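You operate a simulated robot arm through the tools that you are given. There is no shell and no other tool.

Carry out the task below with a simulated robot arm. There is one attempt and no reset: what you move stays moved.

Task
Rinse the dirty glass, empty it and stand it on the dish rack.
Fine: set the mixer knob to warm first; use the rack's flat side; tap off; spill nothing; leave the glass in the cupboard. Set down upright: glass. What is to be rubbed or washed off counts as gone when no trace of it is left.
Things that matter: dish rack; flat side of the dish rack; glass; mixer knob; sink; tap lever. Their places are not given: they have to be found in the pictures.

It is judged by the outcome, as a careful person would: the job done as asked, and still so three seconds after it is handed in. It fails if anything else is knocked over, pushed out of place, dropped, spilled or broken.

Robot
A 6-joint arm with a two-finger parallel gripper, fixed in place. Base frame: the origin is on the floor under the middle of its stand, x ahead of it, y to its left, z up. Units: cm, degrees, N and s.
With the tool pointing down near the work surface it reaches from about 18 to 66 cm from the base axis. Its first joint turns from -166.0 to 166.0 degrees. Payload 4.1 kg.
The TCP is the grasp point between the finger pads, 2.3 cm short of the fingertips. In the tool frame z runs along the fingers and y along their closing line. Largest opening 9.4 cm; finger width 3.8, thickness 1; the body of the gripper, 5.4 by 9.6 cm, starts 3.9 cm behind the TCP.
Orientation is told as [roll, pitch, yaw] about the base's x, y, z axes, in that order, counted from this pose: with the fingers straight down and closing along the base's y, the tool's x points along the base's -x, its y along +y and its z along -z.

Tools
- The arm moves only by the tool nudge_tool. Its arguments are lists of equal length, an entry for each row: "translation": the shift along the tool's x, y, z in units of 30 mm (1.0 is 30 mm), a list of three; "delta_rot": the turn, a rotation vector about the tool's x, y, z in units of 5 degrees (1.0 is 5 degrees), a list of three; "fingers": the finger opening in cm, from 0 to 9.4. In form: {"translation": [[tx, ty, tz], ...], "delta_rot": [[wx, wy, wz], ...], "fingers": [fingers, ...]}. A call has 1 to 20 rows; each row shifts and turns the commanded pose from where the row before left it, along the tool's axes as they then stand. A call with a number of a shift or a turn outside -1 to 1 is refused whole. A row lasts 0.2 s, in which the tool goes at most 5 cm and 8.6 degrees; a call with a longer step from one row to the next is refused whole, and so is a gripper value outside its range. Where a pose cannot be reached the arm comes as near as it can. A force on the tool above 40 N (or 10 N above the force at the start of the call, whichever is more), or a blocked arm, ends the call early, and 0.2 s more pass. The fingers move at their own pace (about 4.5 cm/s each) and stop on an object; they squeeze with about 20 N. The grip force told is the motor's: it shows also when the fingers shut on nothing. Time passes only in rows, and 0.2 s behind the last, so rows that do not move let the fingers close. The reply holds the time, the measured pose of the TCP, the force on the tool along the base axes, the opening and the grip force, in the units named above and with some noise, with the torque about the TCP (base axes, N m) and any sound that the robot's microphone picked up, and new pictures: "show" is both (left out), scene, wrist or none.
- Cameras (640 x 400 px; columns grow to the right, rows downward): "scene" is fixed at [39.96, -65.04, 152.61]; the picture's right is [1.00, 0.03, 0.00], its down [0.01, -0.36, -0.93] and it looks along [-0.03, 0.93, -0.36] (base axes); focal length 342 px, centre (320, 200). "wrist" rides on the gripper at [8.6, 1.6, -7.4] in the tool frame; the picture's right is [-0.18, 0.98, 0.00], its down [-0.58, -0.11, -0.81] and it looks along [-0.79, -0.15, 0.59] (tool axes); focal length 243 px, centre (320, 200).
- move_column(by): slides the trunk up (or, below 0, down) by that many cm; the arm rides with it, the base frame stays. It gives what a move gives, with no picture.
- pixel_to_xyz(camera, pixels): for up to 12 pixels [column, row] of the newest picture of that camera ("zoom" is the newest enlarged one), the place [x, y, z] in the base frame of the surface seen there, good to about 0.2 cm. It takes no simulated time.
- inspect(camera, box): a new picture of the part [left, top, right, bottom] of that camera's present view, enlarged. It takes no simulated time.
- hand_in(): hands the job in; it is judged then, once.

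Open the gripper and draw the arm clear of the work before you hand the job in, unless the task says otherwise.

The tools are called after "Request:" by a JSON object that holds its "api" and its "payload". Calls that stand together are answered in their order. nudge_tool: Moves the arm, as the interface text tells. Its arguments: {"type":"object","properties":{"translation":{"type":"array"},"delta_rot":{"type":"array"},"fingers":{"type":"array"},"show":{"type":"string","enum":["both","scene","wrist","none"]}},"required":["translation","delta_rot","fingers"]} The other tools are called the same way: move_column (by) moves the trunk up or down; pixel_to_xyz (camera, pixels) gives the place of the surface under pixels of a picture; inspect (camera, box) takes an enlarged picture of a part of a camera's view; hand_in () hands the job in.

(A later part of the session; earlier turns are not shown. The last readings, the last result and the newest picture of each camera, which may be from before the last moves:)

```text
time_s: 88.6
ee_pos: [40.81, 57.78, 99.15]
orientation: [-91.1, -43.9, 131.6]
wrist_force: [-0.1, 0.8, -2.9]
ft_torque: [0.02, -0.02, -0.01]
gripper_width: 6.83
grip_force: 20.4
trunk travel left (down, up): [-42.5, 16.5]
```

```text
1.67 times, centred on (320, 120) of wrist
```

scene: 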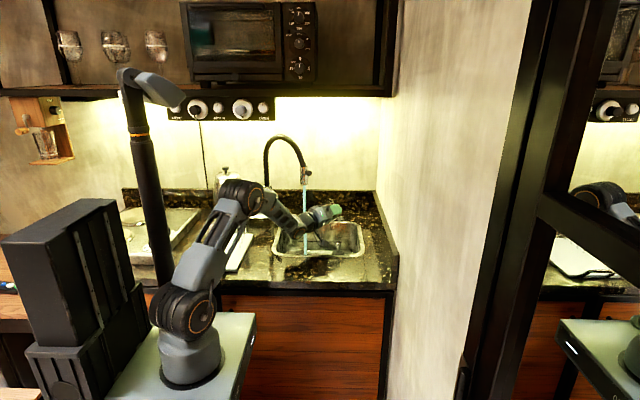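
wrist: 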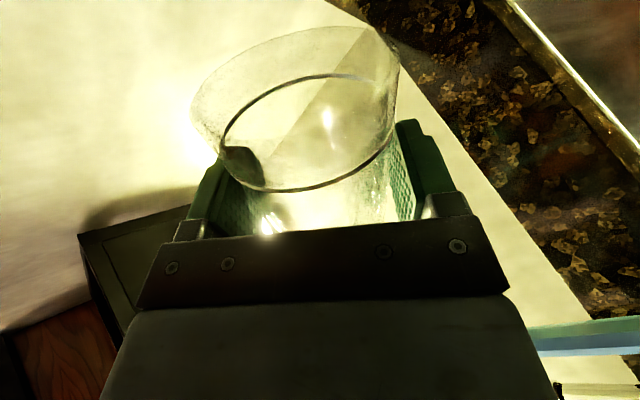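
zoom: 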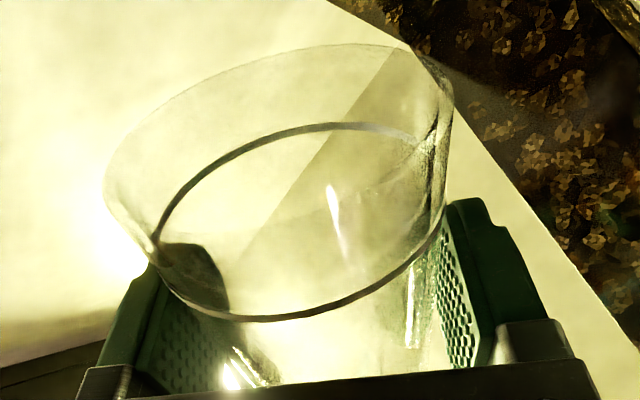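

Empty again. I turn upright and look into the glass for any trace.

Request:
{"api": "nudge_tool", "payload": {"translation": [[0, 0, 0], [0, 0, 0], [0, 0, 0], [0, 0, 0], [0, 0, 0], [0, 0, 0], [0, 0, 0], [0, 0, 0], [0, 0, 0], [0, 0, 0], [0, 0, 0], [0, 0, 0], [0, 0, 0], [0, 0, 0], [0, 0, 0], [0, 0, 0], [0, 0, 0], [0, 0, 0], [0, 0, 0], [0, 0, 0]], "delta_rot": [[0, 0, -1], [0, 0, -1], [0, 0, -1], [0, 0, -1], [0, 0, -1], [0, 0, -1], [0, 0, -1], [0, 0, -1], [0, 0, -1], [0, 0, -1], [0, 0, -1], [0, 0, -1], [0, 0, -1], [0, 0, -1], [0, 0, -1], [0, 0, -1], [0, 0, -1], [0, 0, -1], [0, 0, -1], [0, 0, -1]], "fingers": [5, 5, 5, 5, 5, 5, 5, 5, 5, 5, 5, 5, 5, 5, 5, 5, 5, 5, 5, 5], "show": "none"}}

Request:
{"api": "nudge_tool", "payload": {"translation": [[0, 0, 0], [0, 0, 0], [0, 0, 0], [0, 0, 0], [0, 0, 0], [0, 0, 0], [0, 0, 0]], "delta_rot": [[0, 0, -1], [0, 0, -1], [0, 0, -1], [0, 0, -1], [0, 0, -1], [0, 0, -1], [0, 0, -0.6]], "fingers": [5, 5, 5, 5, 5, 5, 5]}}

Request:
{"api": "inspect", "payload": {"camera": "wrist", "box": [160, 0, 440, 240]}}

Request:
{"api": "inspect", "payload": {"camera": "scene", "box": [310, 185, 360, 235]}}

```text
time_s: 92.8
ee_pos: [40.75, 57.85, 99.3]
orientation: [-91.2, 56.1, 130.0]
wrist_force: [-0.2, -0.9, -1.7]
ft_torque: [0.0, -0.02, 0.02]
gripper_width: 6.8
grip_force: 19.9
trunk travel left (down, up): [-42.5, 16.5]
```

```text
time_s: 94.4
ee_pos: [40.78, 57.73, 99.23]
orientation: [-129.1, 88.9, 91.8]
wrist_force: [0.1, -0.4, -3.0]
ft_torque: [0.02, 0.03, 0.0]
gripper_width: 6.87
grip_force: 20.1
trunk travel left (down, up): [-42.5, 16.5]
```

scene: 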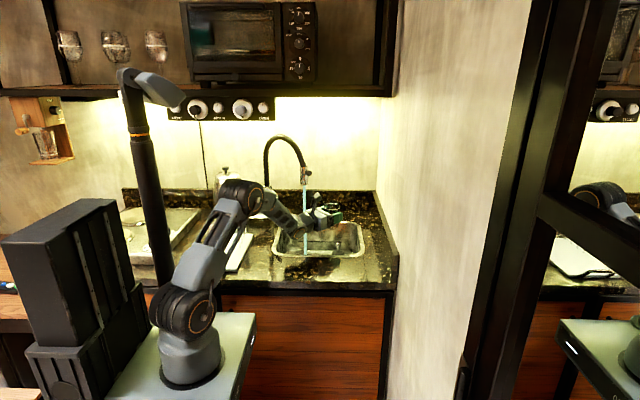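
wrist: 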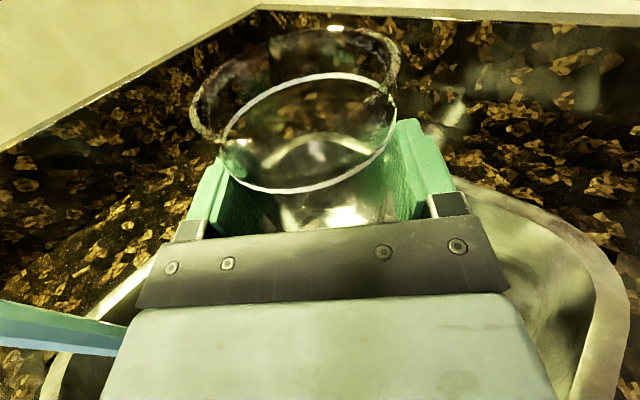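

```text
1.67 times, centred on (300, 120) of wrist
```

zoom: 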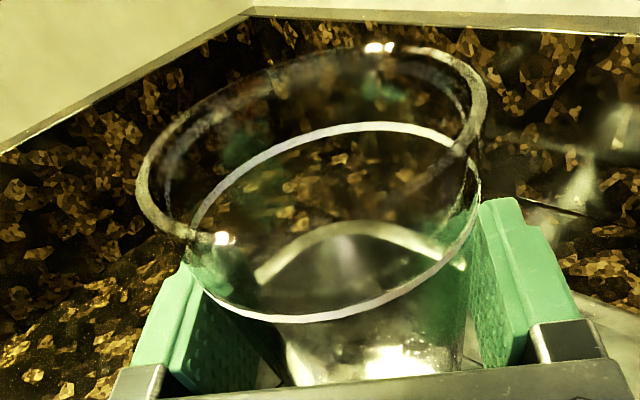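

```text
8.00 times, centred on (335, 210) of scene
```

zoom: 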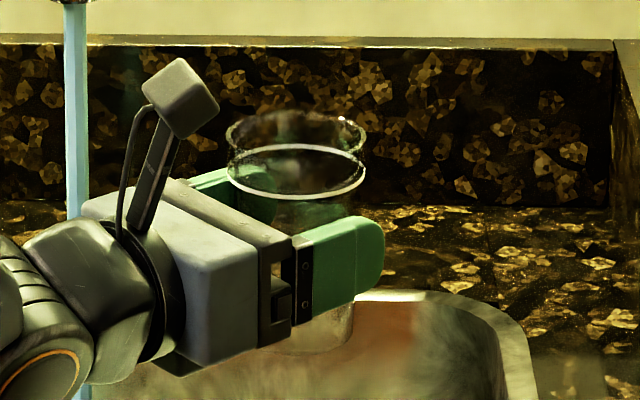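

The glass looks clear apart from a thin white ring about 1.7 cm below the brim. I compare with the glasses on the wall shelf to see whether such a ring belongs to the glass.

Request:
{"api": "inspect", "payload": {"camera": "scene", "box": [10, 90, 90, 170]}}

Request:
{"api": "inspect", "payload": {"camera": "scene", "box": [320, 195, 350, 225]}}

Request:
{"api": "pixel_to_xyz", "payload": {"camera": "zoom", "pixels": [[320, 200]]}}

```text
5.00 times, centred on (50, 130) of scene
```

zoom: 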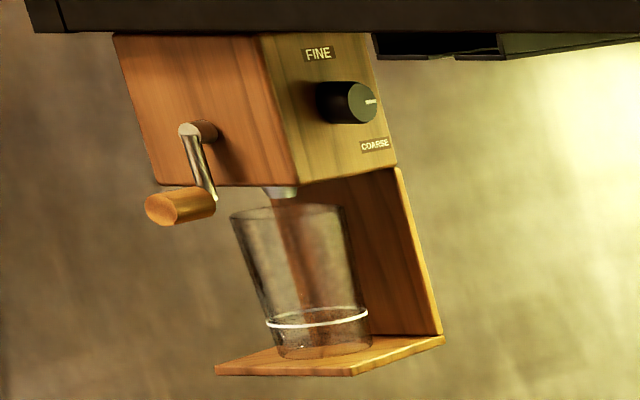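

```text
13.33 times, centred on (335, 210) of scene
```

zoom: 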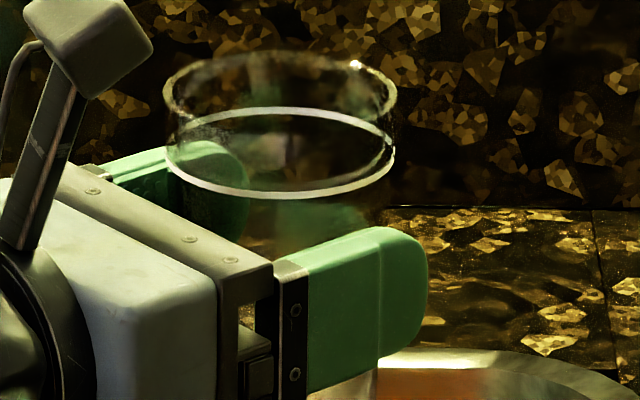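

```text
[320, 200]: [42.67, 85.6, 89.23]
```

The other glass has the same white ring, so it is just a fill mark. I rinse a second time: back out, left, and again into the stream.

Request:
{"api": "nudge_tool", "payload": {"translation": [[0, 0, -0.8], [0, 0, -0.85], [0, 0, -0.85], [0, 0, -0.85], [0, 0, -0.85], [0, 0, -0.8], [0, -0.65, 0], [0, -0.7, 0], [0, -0.7, 0], [0, -0.7, 0]], "delta_rot": [[0, 0, 0], [0, 0, 0], [0, 0, 0], [0, 0, 0], [0, 0, 0], [0, 0, 0], [0, 0, 0], [0, 0, 0], [0, 0, 0], [0, 0, 0]], "fingers": [5, 5, 5, 5, 5, 5, 5, 5, 5, 5]}}

Request:
{"api": "inspect", "payload": {"camera": "scene", "box": [270, 180, 330, 230]}}

```text
time_s: 96.6
ee_pos: [24.04, 54.12, 99.57]
orientation: [-126.7, 88.9, 94.3]
wrist_force: [0.5, -0.4, -3.2]
ft_torque: [-0.01, 0.03, -0.01]
gripper_width: 6.81
grip_force: 19.8
trunk travel left (down, up): [-42.5, 16.5]
```

scene: 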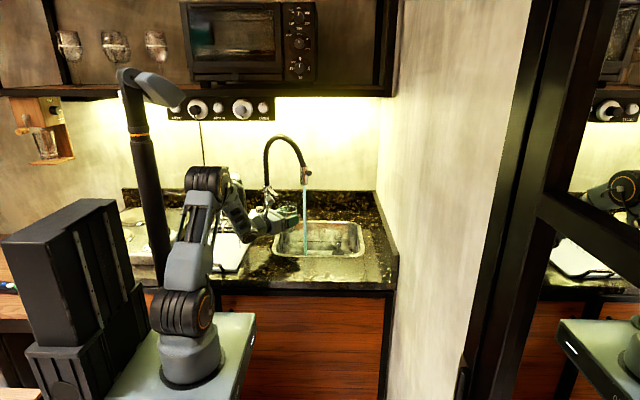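
wrist: 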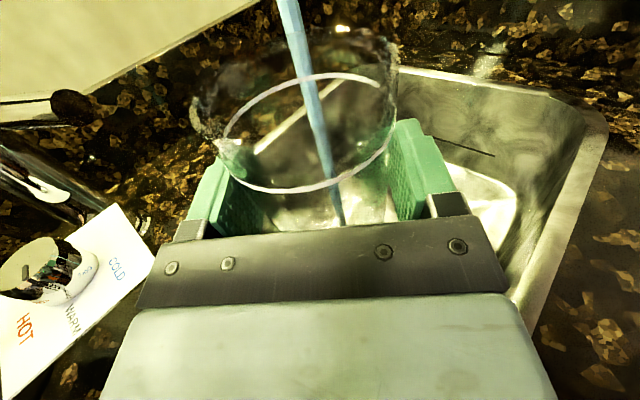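

```text
8.00 times, centred on (300, 205) of scene
```

zoom: 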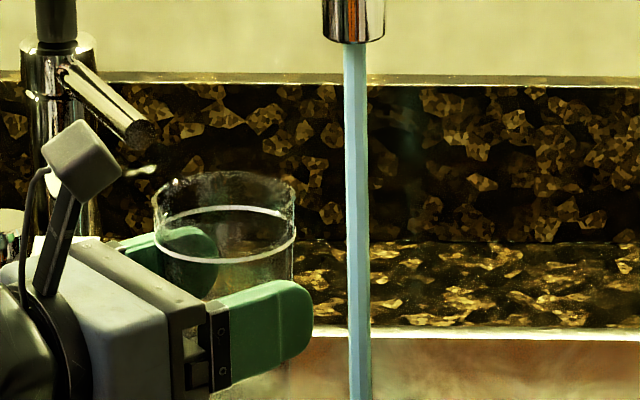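

Same spot before the stream as last time. I fill again (about 2.5 s under the stream) and draw back.

Request:
{"api": "nudge_tool", "payload": {"translation": [[0, 0, 0.71], [0, 0, 0.71], [0, 0, 0.71], [0, 0, 0.71], [0, 0, 0], [0, 0, 0], [0, 0, 0], [0, 0, 0], [0, 0, 0], [0, 0, 0], [0, 0, 0], [0, 0, 0], [0, 0, 0], [0, 0, -0.5], [0, 0, -0.75], [0, 0, -0.75], [0, 0, -0.8]], "delta_rot": [[0, 0, 0], [0, 0, 0], [0, 0, 0], [0, 0, 0], [0, 0, 0], [0, 0, 0], [0, 0, 0], [0, 0, 0], [0, 0, 0], [0, 0, 0], [0, 0, 0], [0, 0, 0], [0, 0, 0], [0, 0, 0], [0, 0, 0], [0, 0, 0], [0, 0, 0]], "fingers": [5, 5, 5, 5, 5, 5, 5, 5, 5, 5, 5, 5, 5, 5, 5, 5, 5]}}

Request:
{"api": "inspect", "payload": {"camera": "wrist", "box": [160, 0, 440, 240]}}

Request:
{"api": "inspect", "payload": {"camera": "scene", "box": [270, 180, 330, 230]}}

```text
time_s: 100.2
ee_pos: [24.2, 54.19, 99.17]
orientation: [-126.5, 88.9, 94.4]
wrist_force: [0.2, 0.0, -3.5]
ft_torque: [-0.03, 0.01, -0.01]
gripper_width: 6.81
grip_force: 20.5
trunk travel left (down, up): [-42.5, 16.5]
```

scene: 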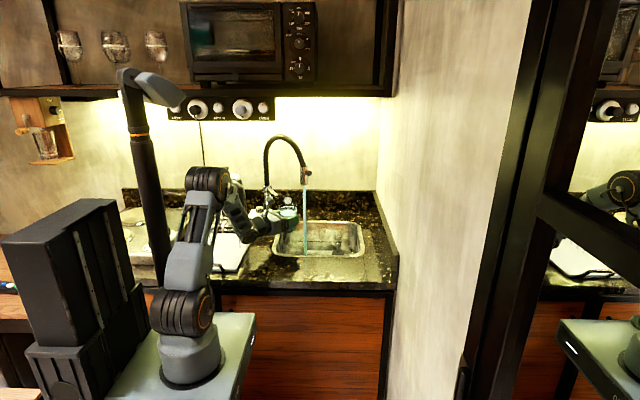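
wrist: 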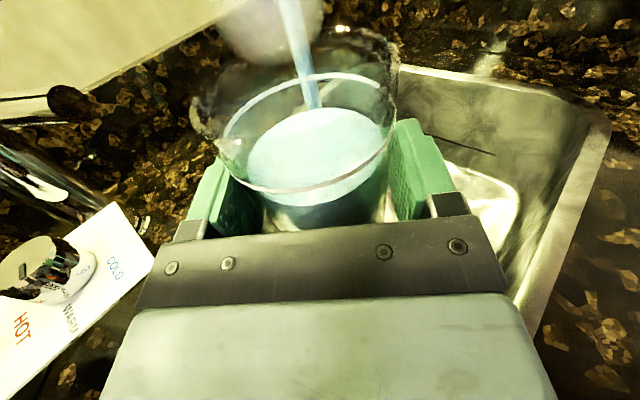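

```text
1.67 times, centred on (300, 120) of wrist
```

zoom: 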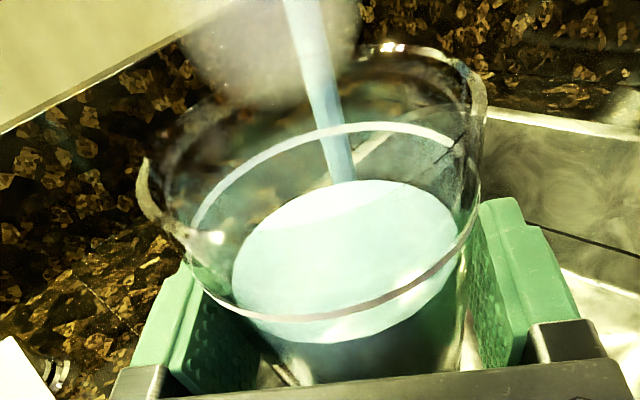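

```text
8.00 times, centred on (300, 205) of scene
```

zoom: 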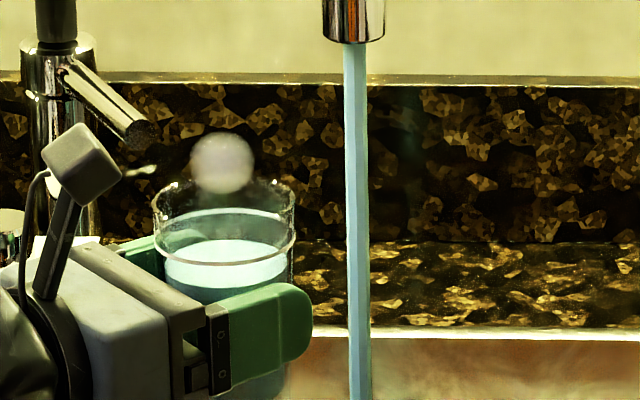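

The glass is again three-quarters full, now plain bluish water. I carry it to the pouring spot again.

Request:
{"api": "nudge_tool", "payload": {"translation": [[0, 0.3, 0], [0, 0.5, 0], [0, 0.6, 0], [0, 0.6, 0], [0, 0.6, 0.2], [0, 0.4, 0.4], [0, 0.1, 0.6], [0, 0, 0.7], [0, 0, 0.75], [0, 0, 0.75], [0, 0, 0.7], [0, 0, 0.6], [0, 0, 0.3], [0, -0.25, 0]], "delta_rot": [[0, 0, 0], [0, 0, 0], [0, 0, 0], [0, 0, 0], [0, 0, 0], [0, 0, 0], [0, 0, 0], [0, 0, 0], [0, 0, 0], [0, 0, 0], [0, 0, 0], [0, 0, 0], [0, 0, 0], [0, 0, 0]], "fingers": [5, 5, 5, 5, 5, 5, 5, 5, 5, 5, 5, 5, 5, 5], "show": "scene"}}

Request:
{"api": "nudge_tool", "payload": {"translation": [[0, 0, 0], [0, 0, 0], [0, 0, 0], [0, 0, 0], [0, 0, 0], [0, 0, 0], [0, 0, 0], [0, 0, 0], [0, 0, 0], [0, 0, 0], [0, 0, 0], [0, 0, 0], [0, 0, 0], [0, 0, 0], [0, 0, 0], [0, 0, 0], [0, 0, 0], [0, 0, 0], [0, 0, 0], [0, 0, 0]], "delta_rot": [[0, 0, 0.8], [0, 0, 0.8], [0, 0, 0.8], [0, 0, 0.8], [0, 0, 0.7], [0, 0, 0.7], [0, 0, 0.7], [0, 0, 0.7], [0, 0, 0.7], [0, 0, 0.7], [0, 0, 0.7], [0, 0, 0.7], [0, 0, 0.7], [0, 0, 0.7], [0, 0, 0.7], [0, 0, 0.7], [0, 0, 0.7], [0, 0, 0.7], [0, 0, 0.8], [0, 0, 0.8]], "fingers": [5, 5, 5, 5, 5, 5, 5, 5, 5, 5, 5, 5, 5, 5, 5, 5, 5, 5, 5, 5], "show": "scene"}}

Request:
{"api": "nudge_tool", "payload": {"translation": [[0, 0, 0], [0, 0, 0], [0, 0, 0], [0, 0, 0], [0, 0, 0], [0, 0, 0], [0, 0, 0], [0, 0, 0], [0, 0, 0], [0, 0, 0], [0, 0, 0], [0, 0, 0], [0, 0, 0], [0, 0, 0], [0, 0, 0], [0, 0, 0], [0, 0, 0], [0, 0, 0], [0, 0, 0], [0, 0, 0]], "delta_rot": [[0, 0, 1], [0, 0, 1], [0, 0, 1], [0, 0, 1], [0, 0, 1], [0, 0, 1], [0, 0, 1], [0, 0, 1], [0, 0, 1], [0, 0, 1], [0, 0, 1], [0, 0, 1], [0, 0, 0], [0, 0, 0], [0, 0, 0], [0, 0, 0], [0, 0, 0], [0, 0, 0], [0, 0, 0], [0, 0, 0]], "fingers": [5, 5, 5, 5, 5, 5, 5, 5, 5, 5, 5, 5, 5, 5, 5, 5, 5, 5, 5, 5], "show": "both"}}

```text
time_s: 103.2
ee_pos: [41.17, 57.64, 99.16]
orientation: [-127.1, 88.8, 94.1]
wrist_force: [0.3, -0.4, -3.0]
ft_torque: [-0.02, 0.03, -0.03]
gripper_width: 6.8
grip_force: 19.8
trunk travel left (down, up): [-42.5, 16.5]
```

scene: 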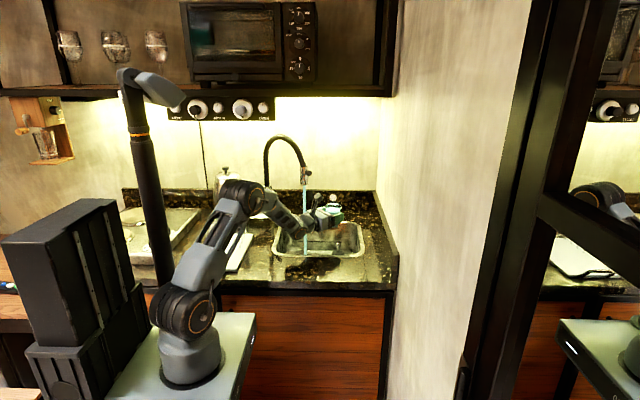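

```text
time_s: 107.4
ee_pos: [41.01, 57.81, 99.26]
orientation: [-90.7, 16.0, 130.7]
wrist_force: [-0.5, 0.1, -3.6]
ft_torque: [-0.04, 0.01, 0.0]
gripper_width: 6.81
grip_force: 19.8
trunk travel left (down, up): [-42.5, 16.5]
```

scene: 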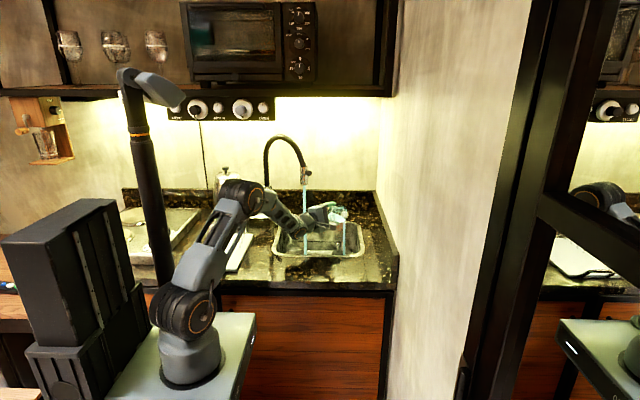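

```text
time_s: 111.6
ee_pos: [41.05, 57.83, 99.22]
orientation: [-91.0, -43.9, 131.5]
wrist_force: [0.0, 0.8, -1.5]
ft_torque: [-0.06, -0.02, 0.0]
gripper_width: 6.81
grip_force: 20.4
trunk travel left (down, up): [-42.5, 16.5]
```

scene: 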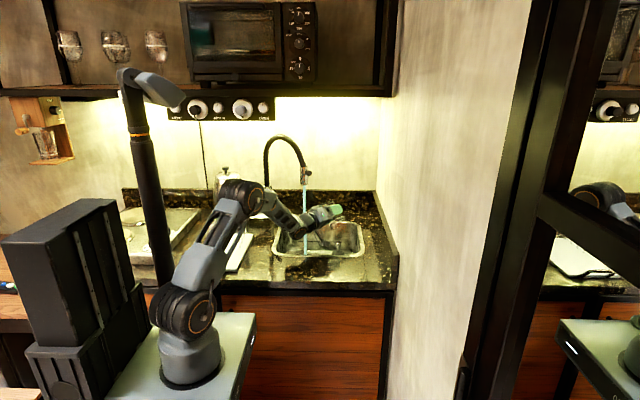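
wrist: 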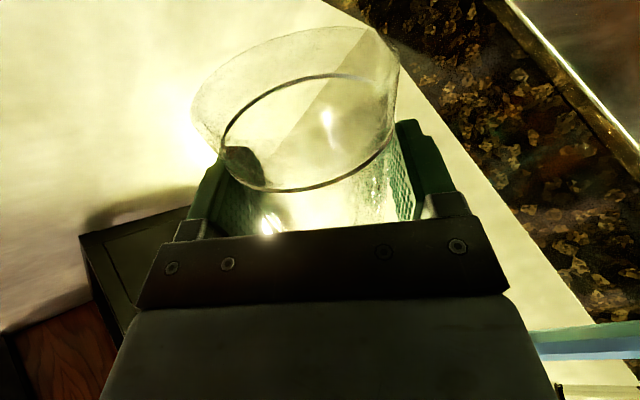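

Emptied again. I turn back part-way so the opening faces the scene camera and look at the bottom of the glass for any trace.

Request:
{"api": "nudge_tool", "payload": {"translation": [[0, 0, 0], [0, 0, 0], [0, 0, 0], [0, 0, 0], [0, 0, 0], [0, 0, 0], [0, 0, 0], [0, 0, 0], [0, 0, 0], [0, 0, 0], [0, 0, 0], [0, 0, 0], [0, 0, 0], [0, 0, 0]], "delta_rot": [[0, 0, -1], [0, 0, -1], [0, 0, -1], [0, 0, -1], [0, 0, -1], [0, 0, -1], [0, 0, -1], [0, 0, -1], [0, 0, -1], [0, 0, -1], [0, 0, -1], [0, 0, -1], [0, 0, -1], [0, 0, -1]], "fingers": [5, 5, 5, 5, 5, 5, 5, 5, 5, 5, 5, 5, 5, 5]}}

Request:
{"api": "inspect", "payload": {"camera": "scene", "box": [318, 195, 354, 225]}}

Request:
{"api": "inspect", "payload": {"camera": "wrist", "box": [160, 0, 440, 240]}}

```text
time_s: 114.6
ee_pos: [41.0, 57.58, 99.19]
orientation: [-90.8, 26.3, 130.6]
wrist_force: [-0.6, -0.6, -2.6]
ft_torque: [-0.02, -0.01, -0.01]
gripper_width: 6.81
grip_force: 20.0
trunk travel left (down, up): [-42.5, 16.5]
```

scene: 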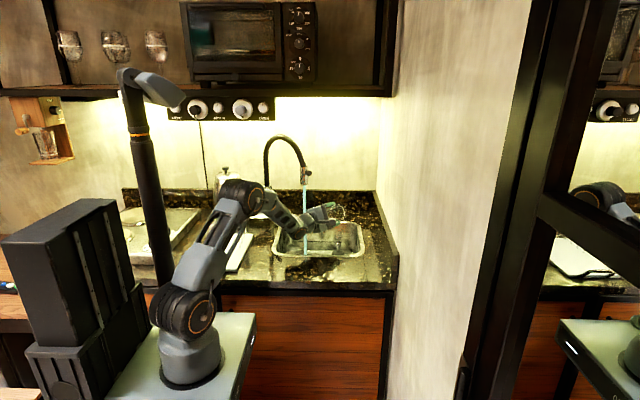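
wrist: 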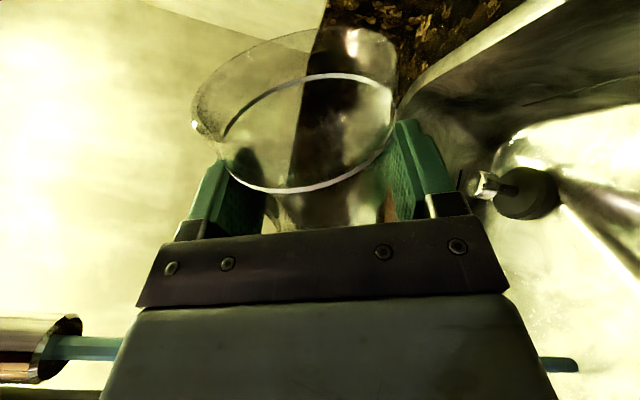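

```text
13.33 times, centred on (336, 210) of scene
```

zoom: 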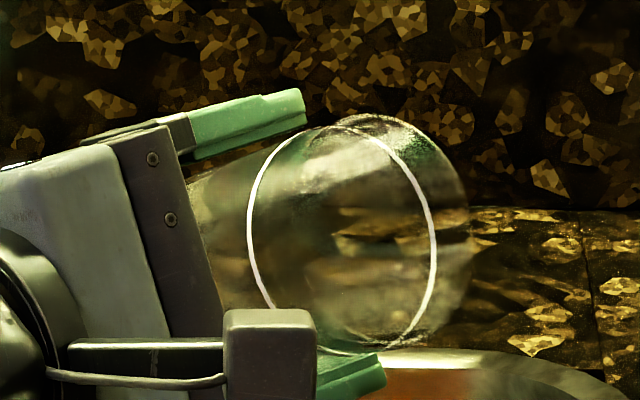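

```text
1.67 times, centred on (300, 120) of wrist
```

zoom: 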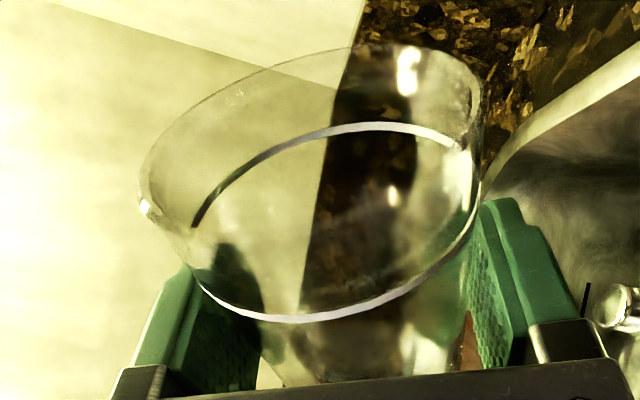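

The glass looks clean and empty. I turn it upright and draw back out of the sink area, rising a little.

Request:
{"api": "nudge_tool", "payload": {"translation": [[0, 0, 0], [0, 0, 0], [0, 0, 0], [0, 0, 0], [0, 0, 0], [0, 0, 0], [0, 0, 0], [0, 0, 0], [0, 0, 0], [0, 0, 0], [0, 0, 0], [0, 0, 0], [0, 0, 0]], "delta_rot": [[0, 0, -1], [0, 0, -1], [0, 0, -1], [0, 0, -1], [0, 0, -1], [0, 0, -1], [0, 0, -1], [0, 0, -1], [0, 0, -1], [0, 0, -1], [0, 0, -1], [0, 0, -1], [0, 0, -0.6]], "fingers": [5, 5, 5, 5, 5, 5, 5, 5, 5, 5, 5, 5, 5]}}

Request:
{"api": "inspect", "payload": {"camera": "wrist", "box": [160, 0, 440, 240]}}

Request:
{"api": "inspect", "payload": {"camera": "scene", "box": [270, 190, 400, 290]}}

```text
time_s: 117.4
ee_pos: [40.97, 57.71, 99.27]
orientation: [-129.5, 88.9, 91.5]
wrist_force: [-0.2, -0.4, -2.0]
ft_torque: [0.01, 0.04, 0.02]
gripper_width: 6.79
grip_force: 20.1
trunk travel left (down, up): [-42.5, 16.5]
```

scene: 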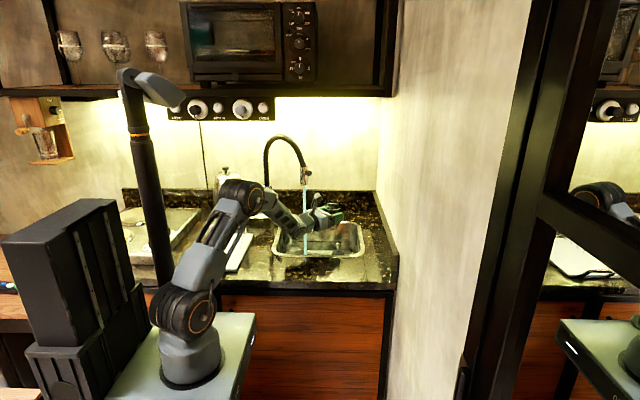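
wrist: 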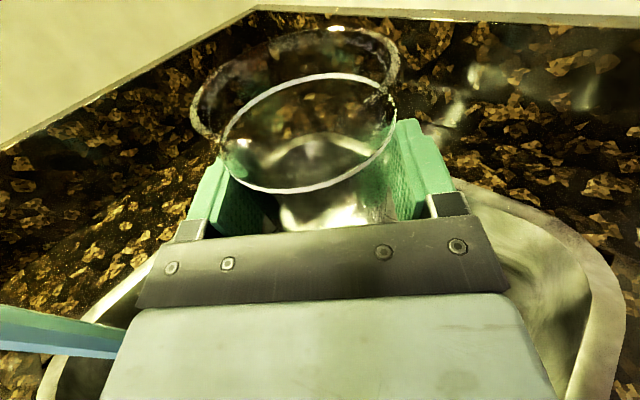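

```text
1.67 times, centred on (300, 120) of wrist
```

zoom: 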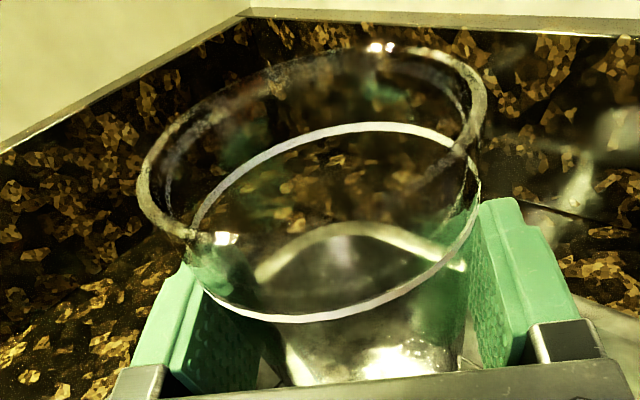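

```text
4.00 times, centred on (335, 240) of scene
```

zoom: 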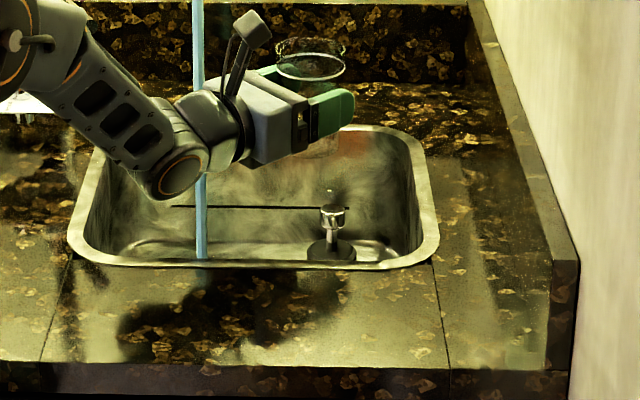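

The glass is upright and clear. I draw back 20 cm and rise about 5 cm, towards the rack.

Request:
{"api": "nudge_tool", "payload": {"translation": [[0.2, 0, -0.8], [0.25, 0, -0.9], [0.25, 0, -0.9], [0.25, 0, -0.9], [0.25, 0, -0.9], [0.25, 0, -0.9], [0.25, 0, -0.9], [0, 0, -0.4]], "delta_rot": [[0, 0, 0], [0, 0, 0], [0, 0, 0], [0, 0, 0], [0, 0, 0], [0.5, 0, 0], [0.5, 0, 0], [0.8, 0, 0]], "fingers": [5, 5, 5, 5, 5, 5, 5, 5]}}

```text
time_s: 119.2
ee_pos: [26.26, 44.42, 104.21]
orientation: [-136.2, 88.8, 93.5]
wrist_force: [0.4, 0.1, -2.3]
ft_torque: [0.04, -0.01, 0.01]
gripper_width: 6.8
grip_force: 19.7
trunk travel left (down, up): [-42.5, 16.5]
```

scene: 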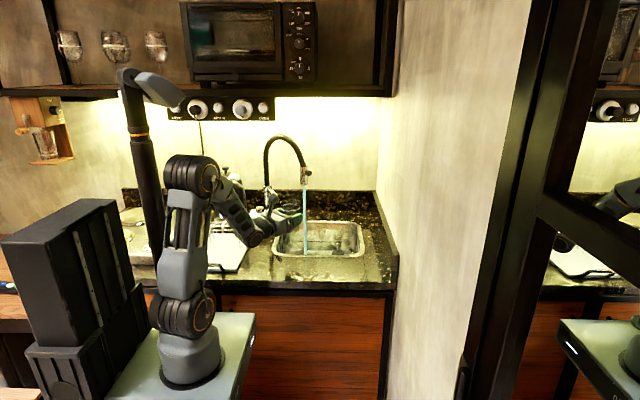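
wrist: 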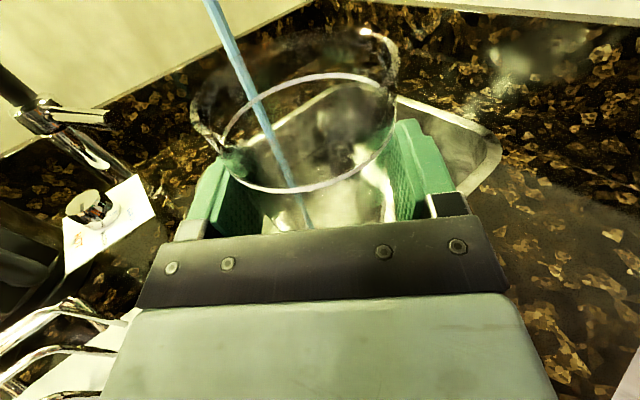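

Tool direction is now ~50°. I carry the glass to a point above the front-middle of the rack's flat side, about (4,38).

Request:
{"api": "nudge_tool", "payload": {"translation": [[0, -0.35, -0.5], [0, -0.474, -0.733], [0, -0.474, -0.733], [0, -0.474, -0.733], [0, -0.474, -0.733], [0, -0.474, -0.733], [0, -0.474, -0.733], [0, -0.474, -0.733], [0, -0.474, -0.733], [0, -0.13, -0.24]], "delta_rot": [[0, 0, 0], [0, 0, 0], [0, 0, 0], [0, 0, 0], [0, 0, 0], [0, 0, 0], [0, 0, 0], [0, 0, 0], [0, 0, 0], [0, 0, 0]], "fingers": [5, 5, 5, 5, 5, 5, 5, 5, 5, 5]}}

Request:
{"api": "inspect", "payload": {"camera": "scene", "box": [170, 190, 290, 290]}}

```text
time_s: 121.3
ee_pos: [11.21, 36.6, 103.67]
orientation: [157.1, 89.3, 17.4]
wrist_force: [0.0, 0.6, -2.2]
ft_torque: [0.02, 0.0, 0.01]
gripper_width: 6.77
grip_force: 20.3
trunk travel left (down, up): [-42.5, 16.5]
stopped in row 10: the arm was blocked; the commanded pose is now the measured one
```

scene: 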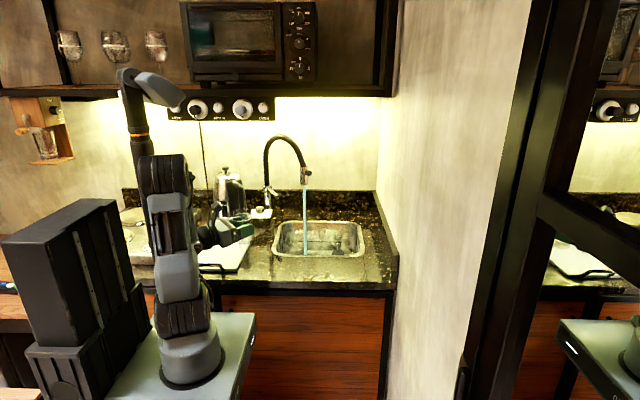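
wrist: 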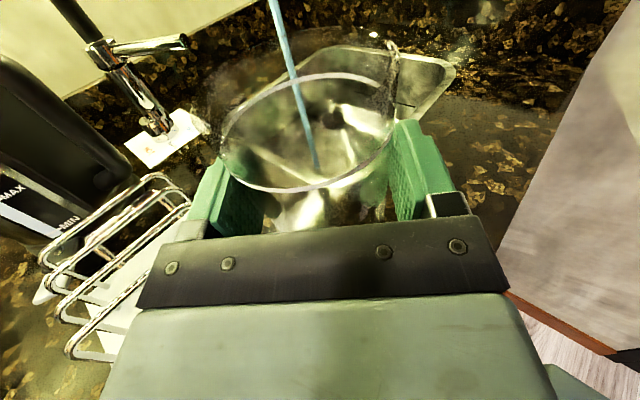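

```text
4.00 times, centred on (230, 240) of scene
```

zoom: 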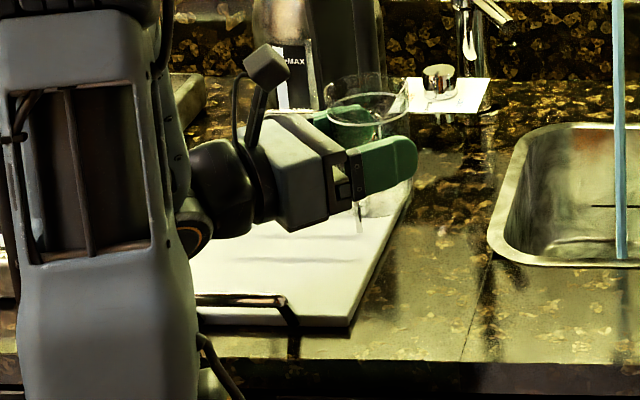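

It stopped at (11.2,36.6) with the tool lagging in direction (~40°), no force. I try again in smaller steps towards the rack.

Request:
{"api": "nudge_tool", "payload": {"translation": [[0, -0.25, -0.2], [0, -0.25, -0.2], [0, -0.25, -0.2], [0, 0, 0]], "delta_rot": [[0, 0, 0], [0, 0, 0], [0, 0, 0], [0, 0, 0]], "fingers": [5, 5, 5, 5], "show": "scene"}}

```text
time_s: 122.5
ee_pos: [11.74, 36.53, 103.52]
orientation: [127.4, 88.7, -16.9]
wrist_force: [0.6, 0.4, -2.8]
ft_torque: [-0.01, 0.01, 0.03]
gripper_width: 6.78
grip_force: 20.0
trunk travel left (down, up): [-42.5, 16.5]
stopped in row 4: the arm was blocked; the commanded pose is now the measured one
```

scene: 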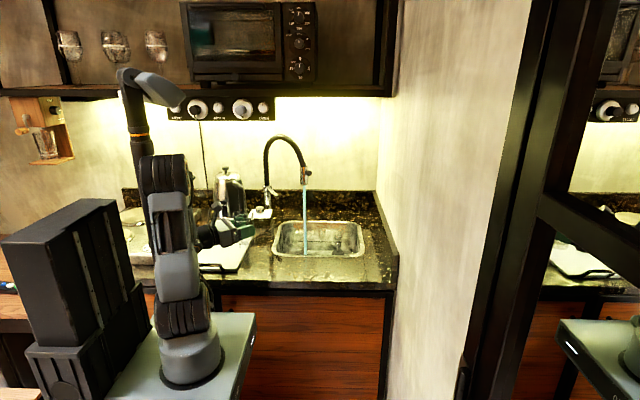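

The forearm is being stopped by the robot's own mast when the wrist swings too far left. I move outwards first and turn the tool direction to ~70°, so the wrist stays more to the right.

Request:
{"api": "nudge_tool", "payload": {"translation": [[0, -0.47, 0.49], [0, -0.47, 0.49], [0, -0.47, 0.49], [0, -0.47, 0.49], [0, 0, 0], [0, 0, 0], [0, 0, 0], [0, 0, 0], [0, 0, 0], [0, 0, 0], [0, 0, 0], [0, 0, 0]], "delta_rot": [[0, 0, 0], [0, 0, 0], [0, 0, 0], [0, 0, 0], [0.85, 0, 0], [0.85, 0, 0], [0.85, 0, 0], [0.85, 0, 0], [0.85, 0, 0], [0.85, 0, 0], [0.85, 0, 0], [0.85, 0, 0]], "fingers": [5, 5, 5, 5, 5, 5, 5, 5, 5, 5, 5, 5]}}

Request:
{"api": "inspect", "payload": {"camera": "scene", "box": [170, 180, 290, 280]}}

```text
time_s: 125.1
ee_pos: [12.97, 44.52, 103.63]
orientation: [94.0, 88.7, -16.0]
wrist_force: [-0.1, 0.8, -1.8]
ft_torque: [0.0, -0.02, -0.02]
gripper_width: 6.78
grip_force: 19.7
trunk travel left (down, up): [-42.5, 16.5]
```

scene: 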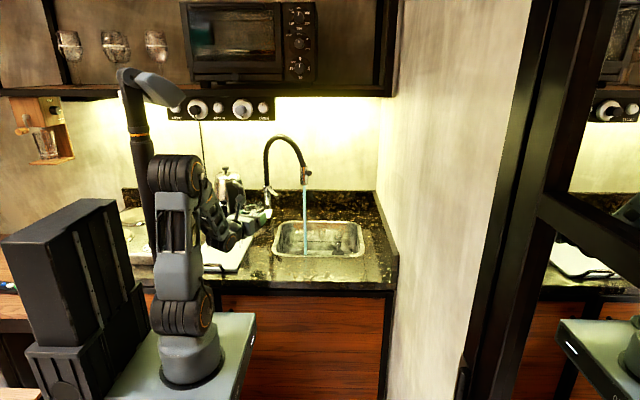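
wrist: 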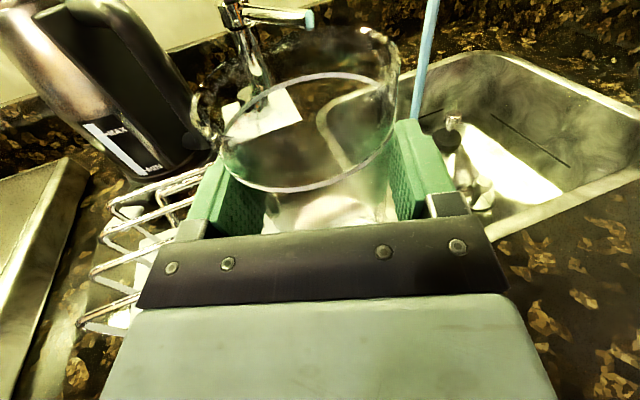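

```text
4.00 times, centred on (230, 230) of scene
```

zoom: 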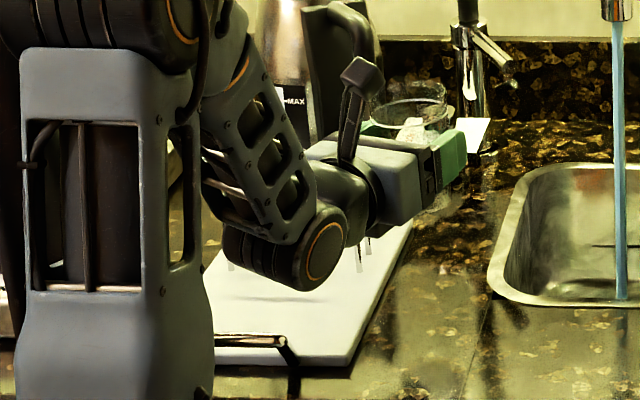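

Now at (13,44.5) with direction 70°. I measure the rack's front loop and board edges before setting down.

Request:
{"api": "pixel_to_xyz", "payload": {"camera": "zoom", "pixels": [[368, 245], [358, 262], [232, 265], [380, 300], [350, 355], [410, 225], [250, 320], [300, 330], [290, 345], [232, 245], [366, 235], [222, 355]]}}

Request:
{"api": "pixel_to_xyz", "payload": {"camera": "wrist", "pixels": [[80, 322], [92, 275], [103, 235], [115, 208], [135, 295], [155, 262], [120, 320], [95, 290]]}}

```text
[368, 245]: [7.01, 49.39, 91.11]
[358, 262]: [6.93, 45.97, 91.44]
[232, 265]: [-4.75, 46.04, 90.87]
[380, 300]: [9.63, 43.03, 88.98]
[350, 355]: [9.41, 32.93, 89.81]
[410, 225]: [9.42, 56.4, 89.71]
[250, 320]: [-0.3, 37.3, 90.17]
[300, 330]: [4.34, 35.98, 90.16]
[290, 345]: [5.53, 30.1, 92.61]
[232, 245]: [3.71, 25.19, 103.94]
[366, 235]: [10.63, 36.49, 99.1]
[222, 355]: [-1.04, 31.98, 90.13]
```

```text
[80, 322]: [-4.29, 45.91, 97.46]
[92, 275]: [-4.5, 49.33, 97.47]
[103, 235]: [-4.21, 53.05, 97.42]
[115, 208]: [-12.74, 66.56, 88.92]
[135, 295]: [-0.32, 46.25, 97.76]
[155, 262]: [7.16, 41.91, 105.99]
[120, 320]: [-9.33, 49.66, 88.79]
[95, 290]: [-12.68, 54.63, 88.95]
```

The rack's handle rises to z≈92.6 at y≈30, right where my wrist would pass when setting down sideways. So I will set the glass on the counter briefly, re-grip it from above, and place it from the top; first back over the counter.

Request:
{"api": "nudge_tool", "payload": {"translation": [[0, 0.504, 0.077], [0, 0.497, 0.112], [0, 0.488, 0.146], [0, 0.477, 0.18], [0, 0.463, 0.213], [0, 0.447, 0.245], [0, 0.429, 0.275]], "delta_rot": [[-0.8, 0, 0], [-0.8, 0, 0], [-0.8, 0, 0], [-0.8, 0, 0], [-0.8, 0, 0], [-0.8, 0, 0], [-0.8, 0, 0]], "fingers": [5, 5, 5, 5, 5, 5, 5], "show": "scene"}}

```text
time_s: 126.7
ee_pos: [23.52, 42.31, 103.63]
orientation: [121.3, 88.7, -16.7]
wrist_force: [0.0, -0.4, -2.5]
ft_torque: [0.0, 0.04, 0.0]
gripper_width: 6.78
grip_force: 20.5
trunk travel left (down, up): [-42.5, 16.5]
```

scene: 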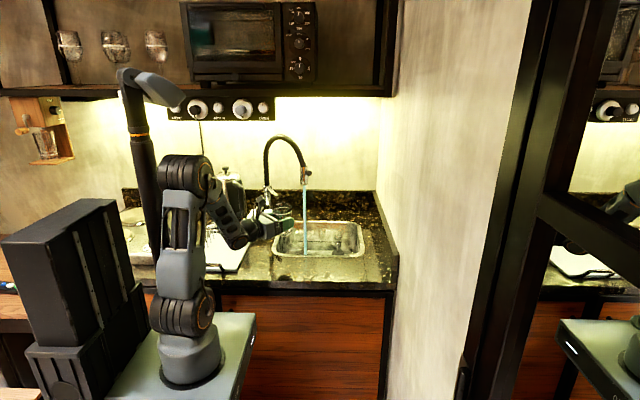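

I bring the glass over its old standing place, about (29.5,36.2), and lower it to just above the counter.

Request:
{"api": "nudge_tool", "payload": {"translation": [[0, 0.6, 0], [0, 0.75, 0], [0, 0.75, 0], [0, 0.75, 0], [-0.6, 0, 0], [-0.7, 0, 0], [-0.7, 0, 0], [-0.6, 0, 0], [-0.2, 0, 0]], "delta_rot": [[0, 0, 0], [0, 0, 0], [0, 0, 0], [0, 0, 0], [0, 0, 0], [0, 0, 0], [0, 0, 0], [0, 0, 0], [0, 0, 0]], "fingers": [5, 5, 5, 5, 5, 5, 5, 5, 5]}}

Request:
{"api": "inspect", "payload": {"camera": "scene", "box": [260, 210, 330, 280]}}

```text
time_s: 128.7
ee_pos: [29.28, 35.82, 95.58]
orientation: [123.6, 88.7, -14.3]
wrist_force: [-0.2, 0.1, -1.7]
ft_torque: [0.0, 0.01, 0.0]
gripper_width: 6.79
grip_force: 20.0
trunk travel left (down, up): [-42.5, 16.5]
```

scene: 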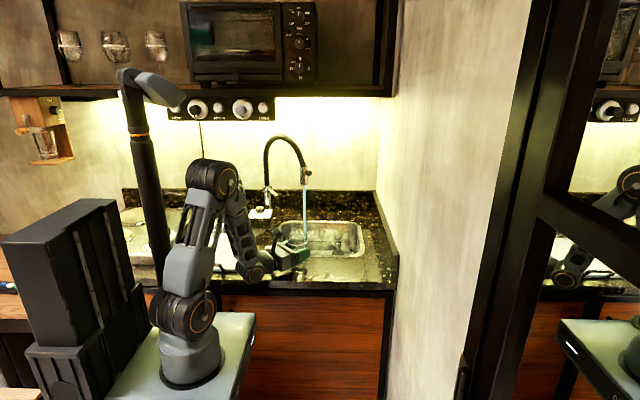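
wrist: 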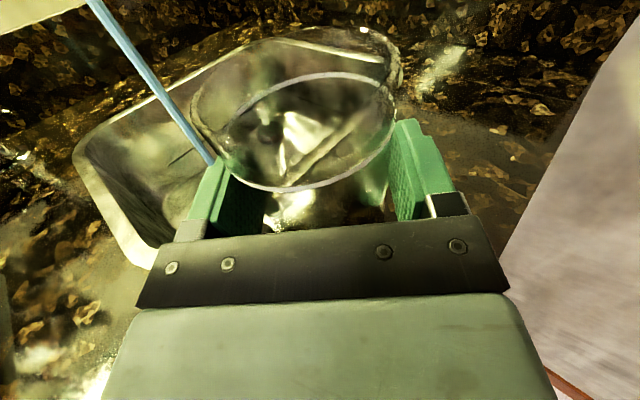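

```text
5.71 times, centred on (295, 245) of scene
```

zoom: 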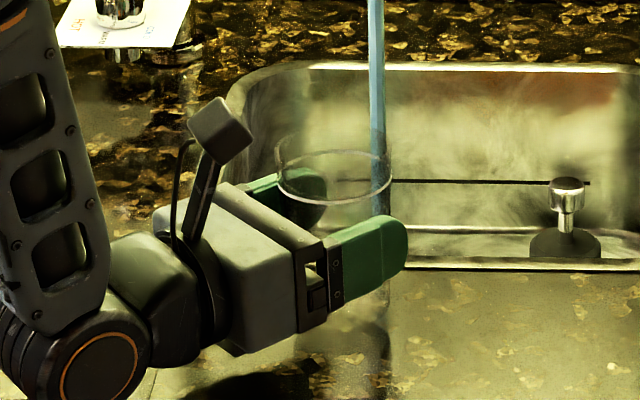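

The foot is about 1 cm above the counter. I lower 0.9 cm and then feel for contact in small steps.

Request:
{"api": "nudge_tool", "payload": {"translation": [[-0.15, 0, 0], [-0.13, 0, 0], [0, 0, 0]], "delta_rot": [[0, 0, 0], [0, 0, 0], [0, 0, 0]], "fingers": [5, 5, 5], "show": "none"}}

Request:
{"api": "nudge_tool", "payload": {"translation": [[-0.06, 0, 0], [0, 0, 0]], "delta_rot": [[0, 0, 0], [0, 0, 0]], "fingers": [5, 5], "show": "none"}}

```text
time_s: 129.5
ee_pos: [29.3, 35.75, 94.82]
orientation: [122.8, 88.7, -15.2]
wrist_force: [-0.3, 0.7, -1.0]
ft_torque: [0.0, 0.03, -0.04]
gripper_width: 6.8
grip_force: 20.0
trunk travel left (down, up): [-42.5, 16.5]
```

```text
time_s: 130.1
ee_pos: [29.47, 35.84, 94.68]
orientation: [122.5, 88.7, -15.4]
wrist_force: [-0.5, 0.1, -1.9]
ft_torque: [0.01, 0.0, -0.03]
gripper_width: 6.77
grip_force: 19.2
trunk travel left (down, up): [-42.5, 16.5]
```

No contact yet (force still about the glass's weight). I lower on in 2 mm steps.

Request:
{"api": "nudge_tool", "payload": {"translation": [[-0.06, 0, 0], [0, 0, 0]], "delta_rot": [[0, 0, 0], [0, 0, 0]], "fingers": [5, 5], "show": "none"}}

Request:
{"api": "nudge_tool", "payload": {"translation": [[-0.05, 0, 0], [0, 0, 0]], "delta_rot": [[0, 0, 0], [0, 0, 0]], "fingers": [5, 5], "show": "none"}}

```text
time_s: 130.7
ee_pos: [29.38, 35.87, 94.46]
orientation: [130.0, 88.7, -8.2]
wrist_force: [1.2, -1.4, 6.0]
ft_torque: [-0.02, 0.1, 0.03]
gripper_width: 6.76
grip_force: 20.0
trunk travel left (down, up): [-42.5, 16.5]
```

```text
time_s: 131.3
ee_pos: [29.37, 35.91, 94.3]
orientation: [125.6, 88.8, -12.4]
wrist_force: [0.8, -2.8, 6.0]
ft_torque: [0.03, 0.01, 0.0]
gripper_width: 6.71
grip_force: 19.9
trunk travel left (down, up): [-42.5, 16.5]
```

The foot touches the counter (6 N). I open the fingers and look before lifting away.

Request:
{"api": "nudge_tool", "payload": {"translation": [[0, 0, 0], [0, 0, 0], [0, 0, 0], [0, 0, 0]], "delta_rot": [[0, 0, 0], [0, 0, 0], [0, 0, 0], [0, 0, 0]], "fingers": [7.5, 9.4, 9.4, 9.4]}}

Request:
{"api": "inspect", "payload": {"camera": "wrist", "box": [160, 0, 500, 240]}}

```text
time_s: 132.3
ee_pos: [29.41, 35.87, 94.19]
orientation: [123.2, 88.8, -14.8]
wrist_force: [-0.4, 0.1, 0.6]
ft_torque: [-0.02, 0.0, -0.03]
gripper_width: 9.42
grip_force: 0.1
trunk travel left (down, up): [-42.5, 16.5]
```

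scene: 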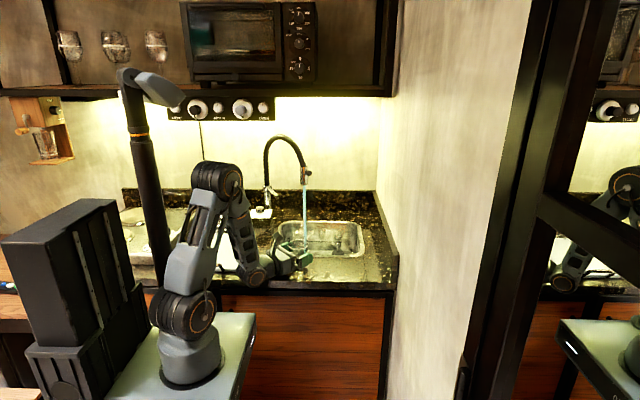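
wrist: 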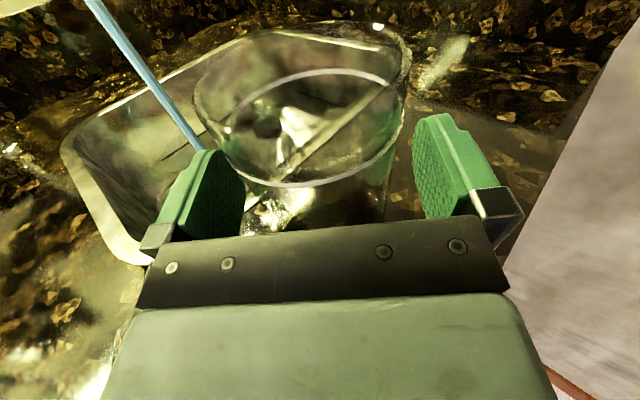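

```text
1.67 times, centred on (330, 120) of wrist
```

zoom: 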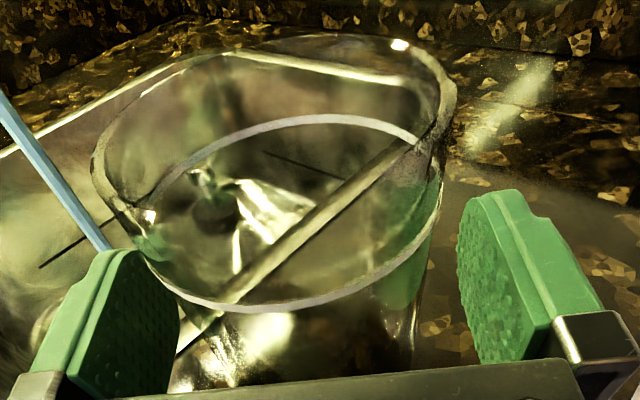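

The glass stands upright and clear on the counter (no film at its bottom). I lift the open gripper straight up over it, then move left-back to free space to point the tool down.

Request:
{"api": "nudge_tool", "payload": {"translation": [[0.6, 0, 0], [0.75, 0, 0], [0.75, 0, 0], [0.75, 0, 0], [0.75, 0, 0], [0.2, -0.767, 0], [0.2, -0.767, 0], [0.2, -0.767, 0], [0.2, -0.767, 0], [0.2, -0.767, 0], [0, -0.767, 0]], "delta_rot": [[0, 0, 0], [0, 0, 0], [0, 0, 0], [0, 0, 0], [0, 0, 0], [0, 0, 0], [0, 0, 0], [0, 0, 0], [0, 0, 0], [0, 0, 0], [0, 0, 0]], "fingers": [9.4, 9.4, 9.4, 9.4, 9.4, 9.4, 9.4, 9.4, 9.4, 9.4, 9.4]}}

Request:
{"api": "inspect", "payload": {"camera": "scene", "box": [250, 200, 350, 290]}}

```text
time_s: 134.7
ee_pos: [20.0, 46.3, 107.72]
orientation: [121.4, 88.7, -16.5]
wrist_force: [0.4, -0.5, -0.3]
ft_torque: [0.0, 0.01, -0.01]
gripper_width: 9.39
grip_force: 0.1
trunk travel left (down, up): [-42.5, 16.5]
```

scene: 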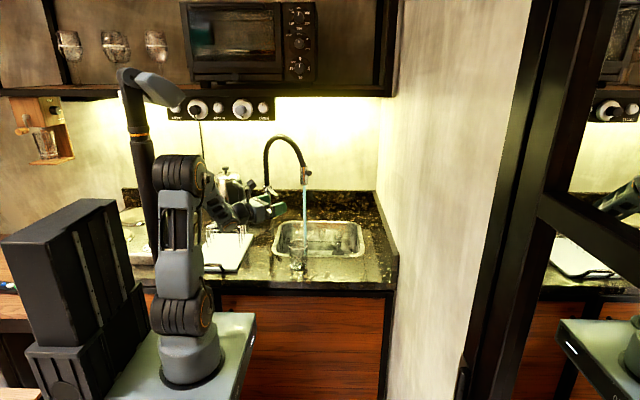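
wrist: 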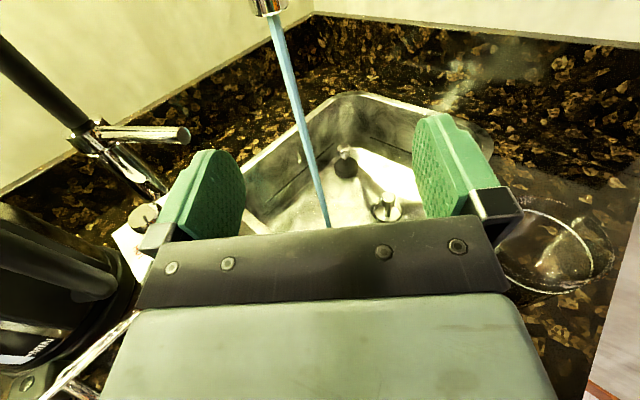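

```text
4.44 times, centred on (300, 245) of scene
```

zoom: 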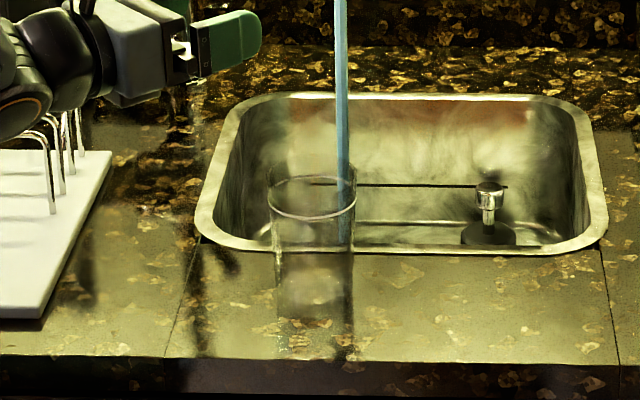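

The glass stands alone now, so I zoom in on it to check for any trace at the bottom (a faint light patch near (315,290) of the zoom).

Request:
{"api": "inspect", "payload": {"camera": "scene", "box": [284, 232, 312, 274]}}

Request:
{"api": "inspect", "payload": {"camera": "wrist", "box": [480, 170, 640, 310]}}

```text
9.52 times, centred on (298, 253) of scene
```

zoom: 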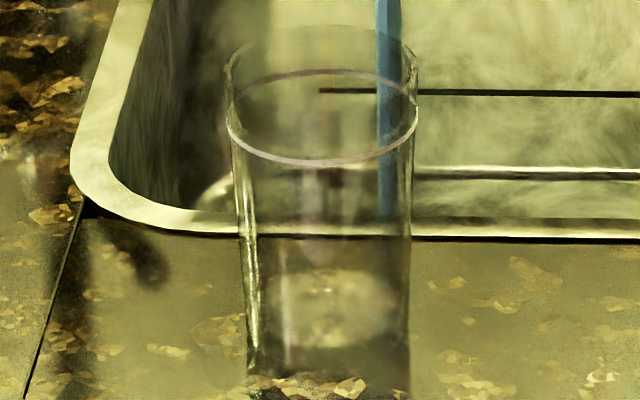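

```text
2.86 times, centred on (560, 240) of wrist
```

zoom: 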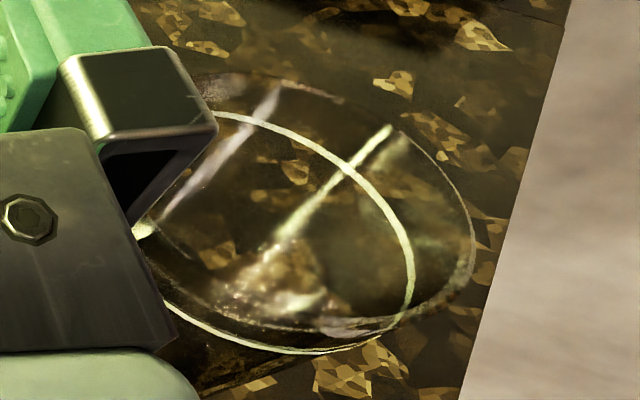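

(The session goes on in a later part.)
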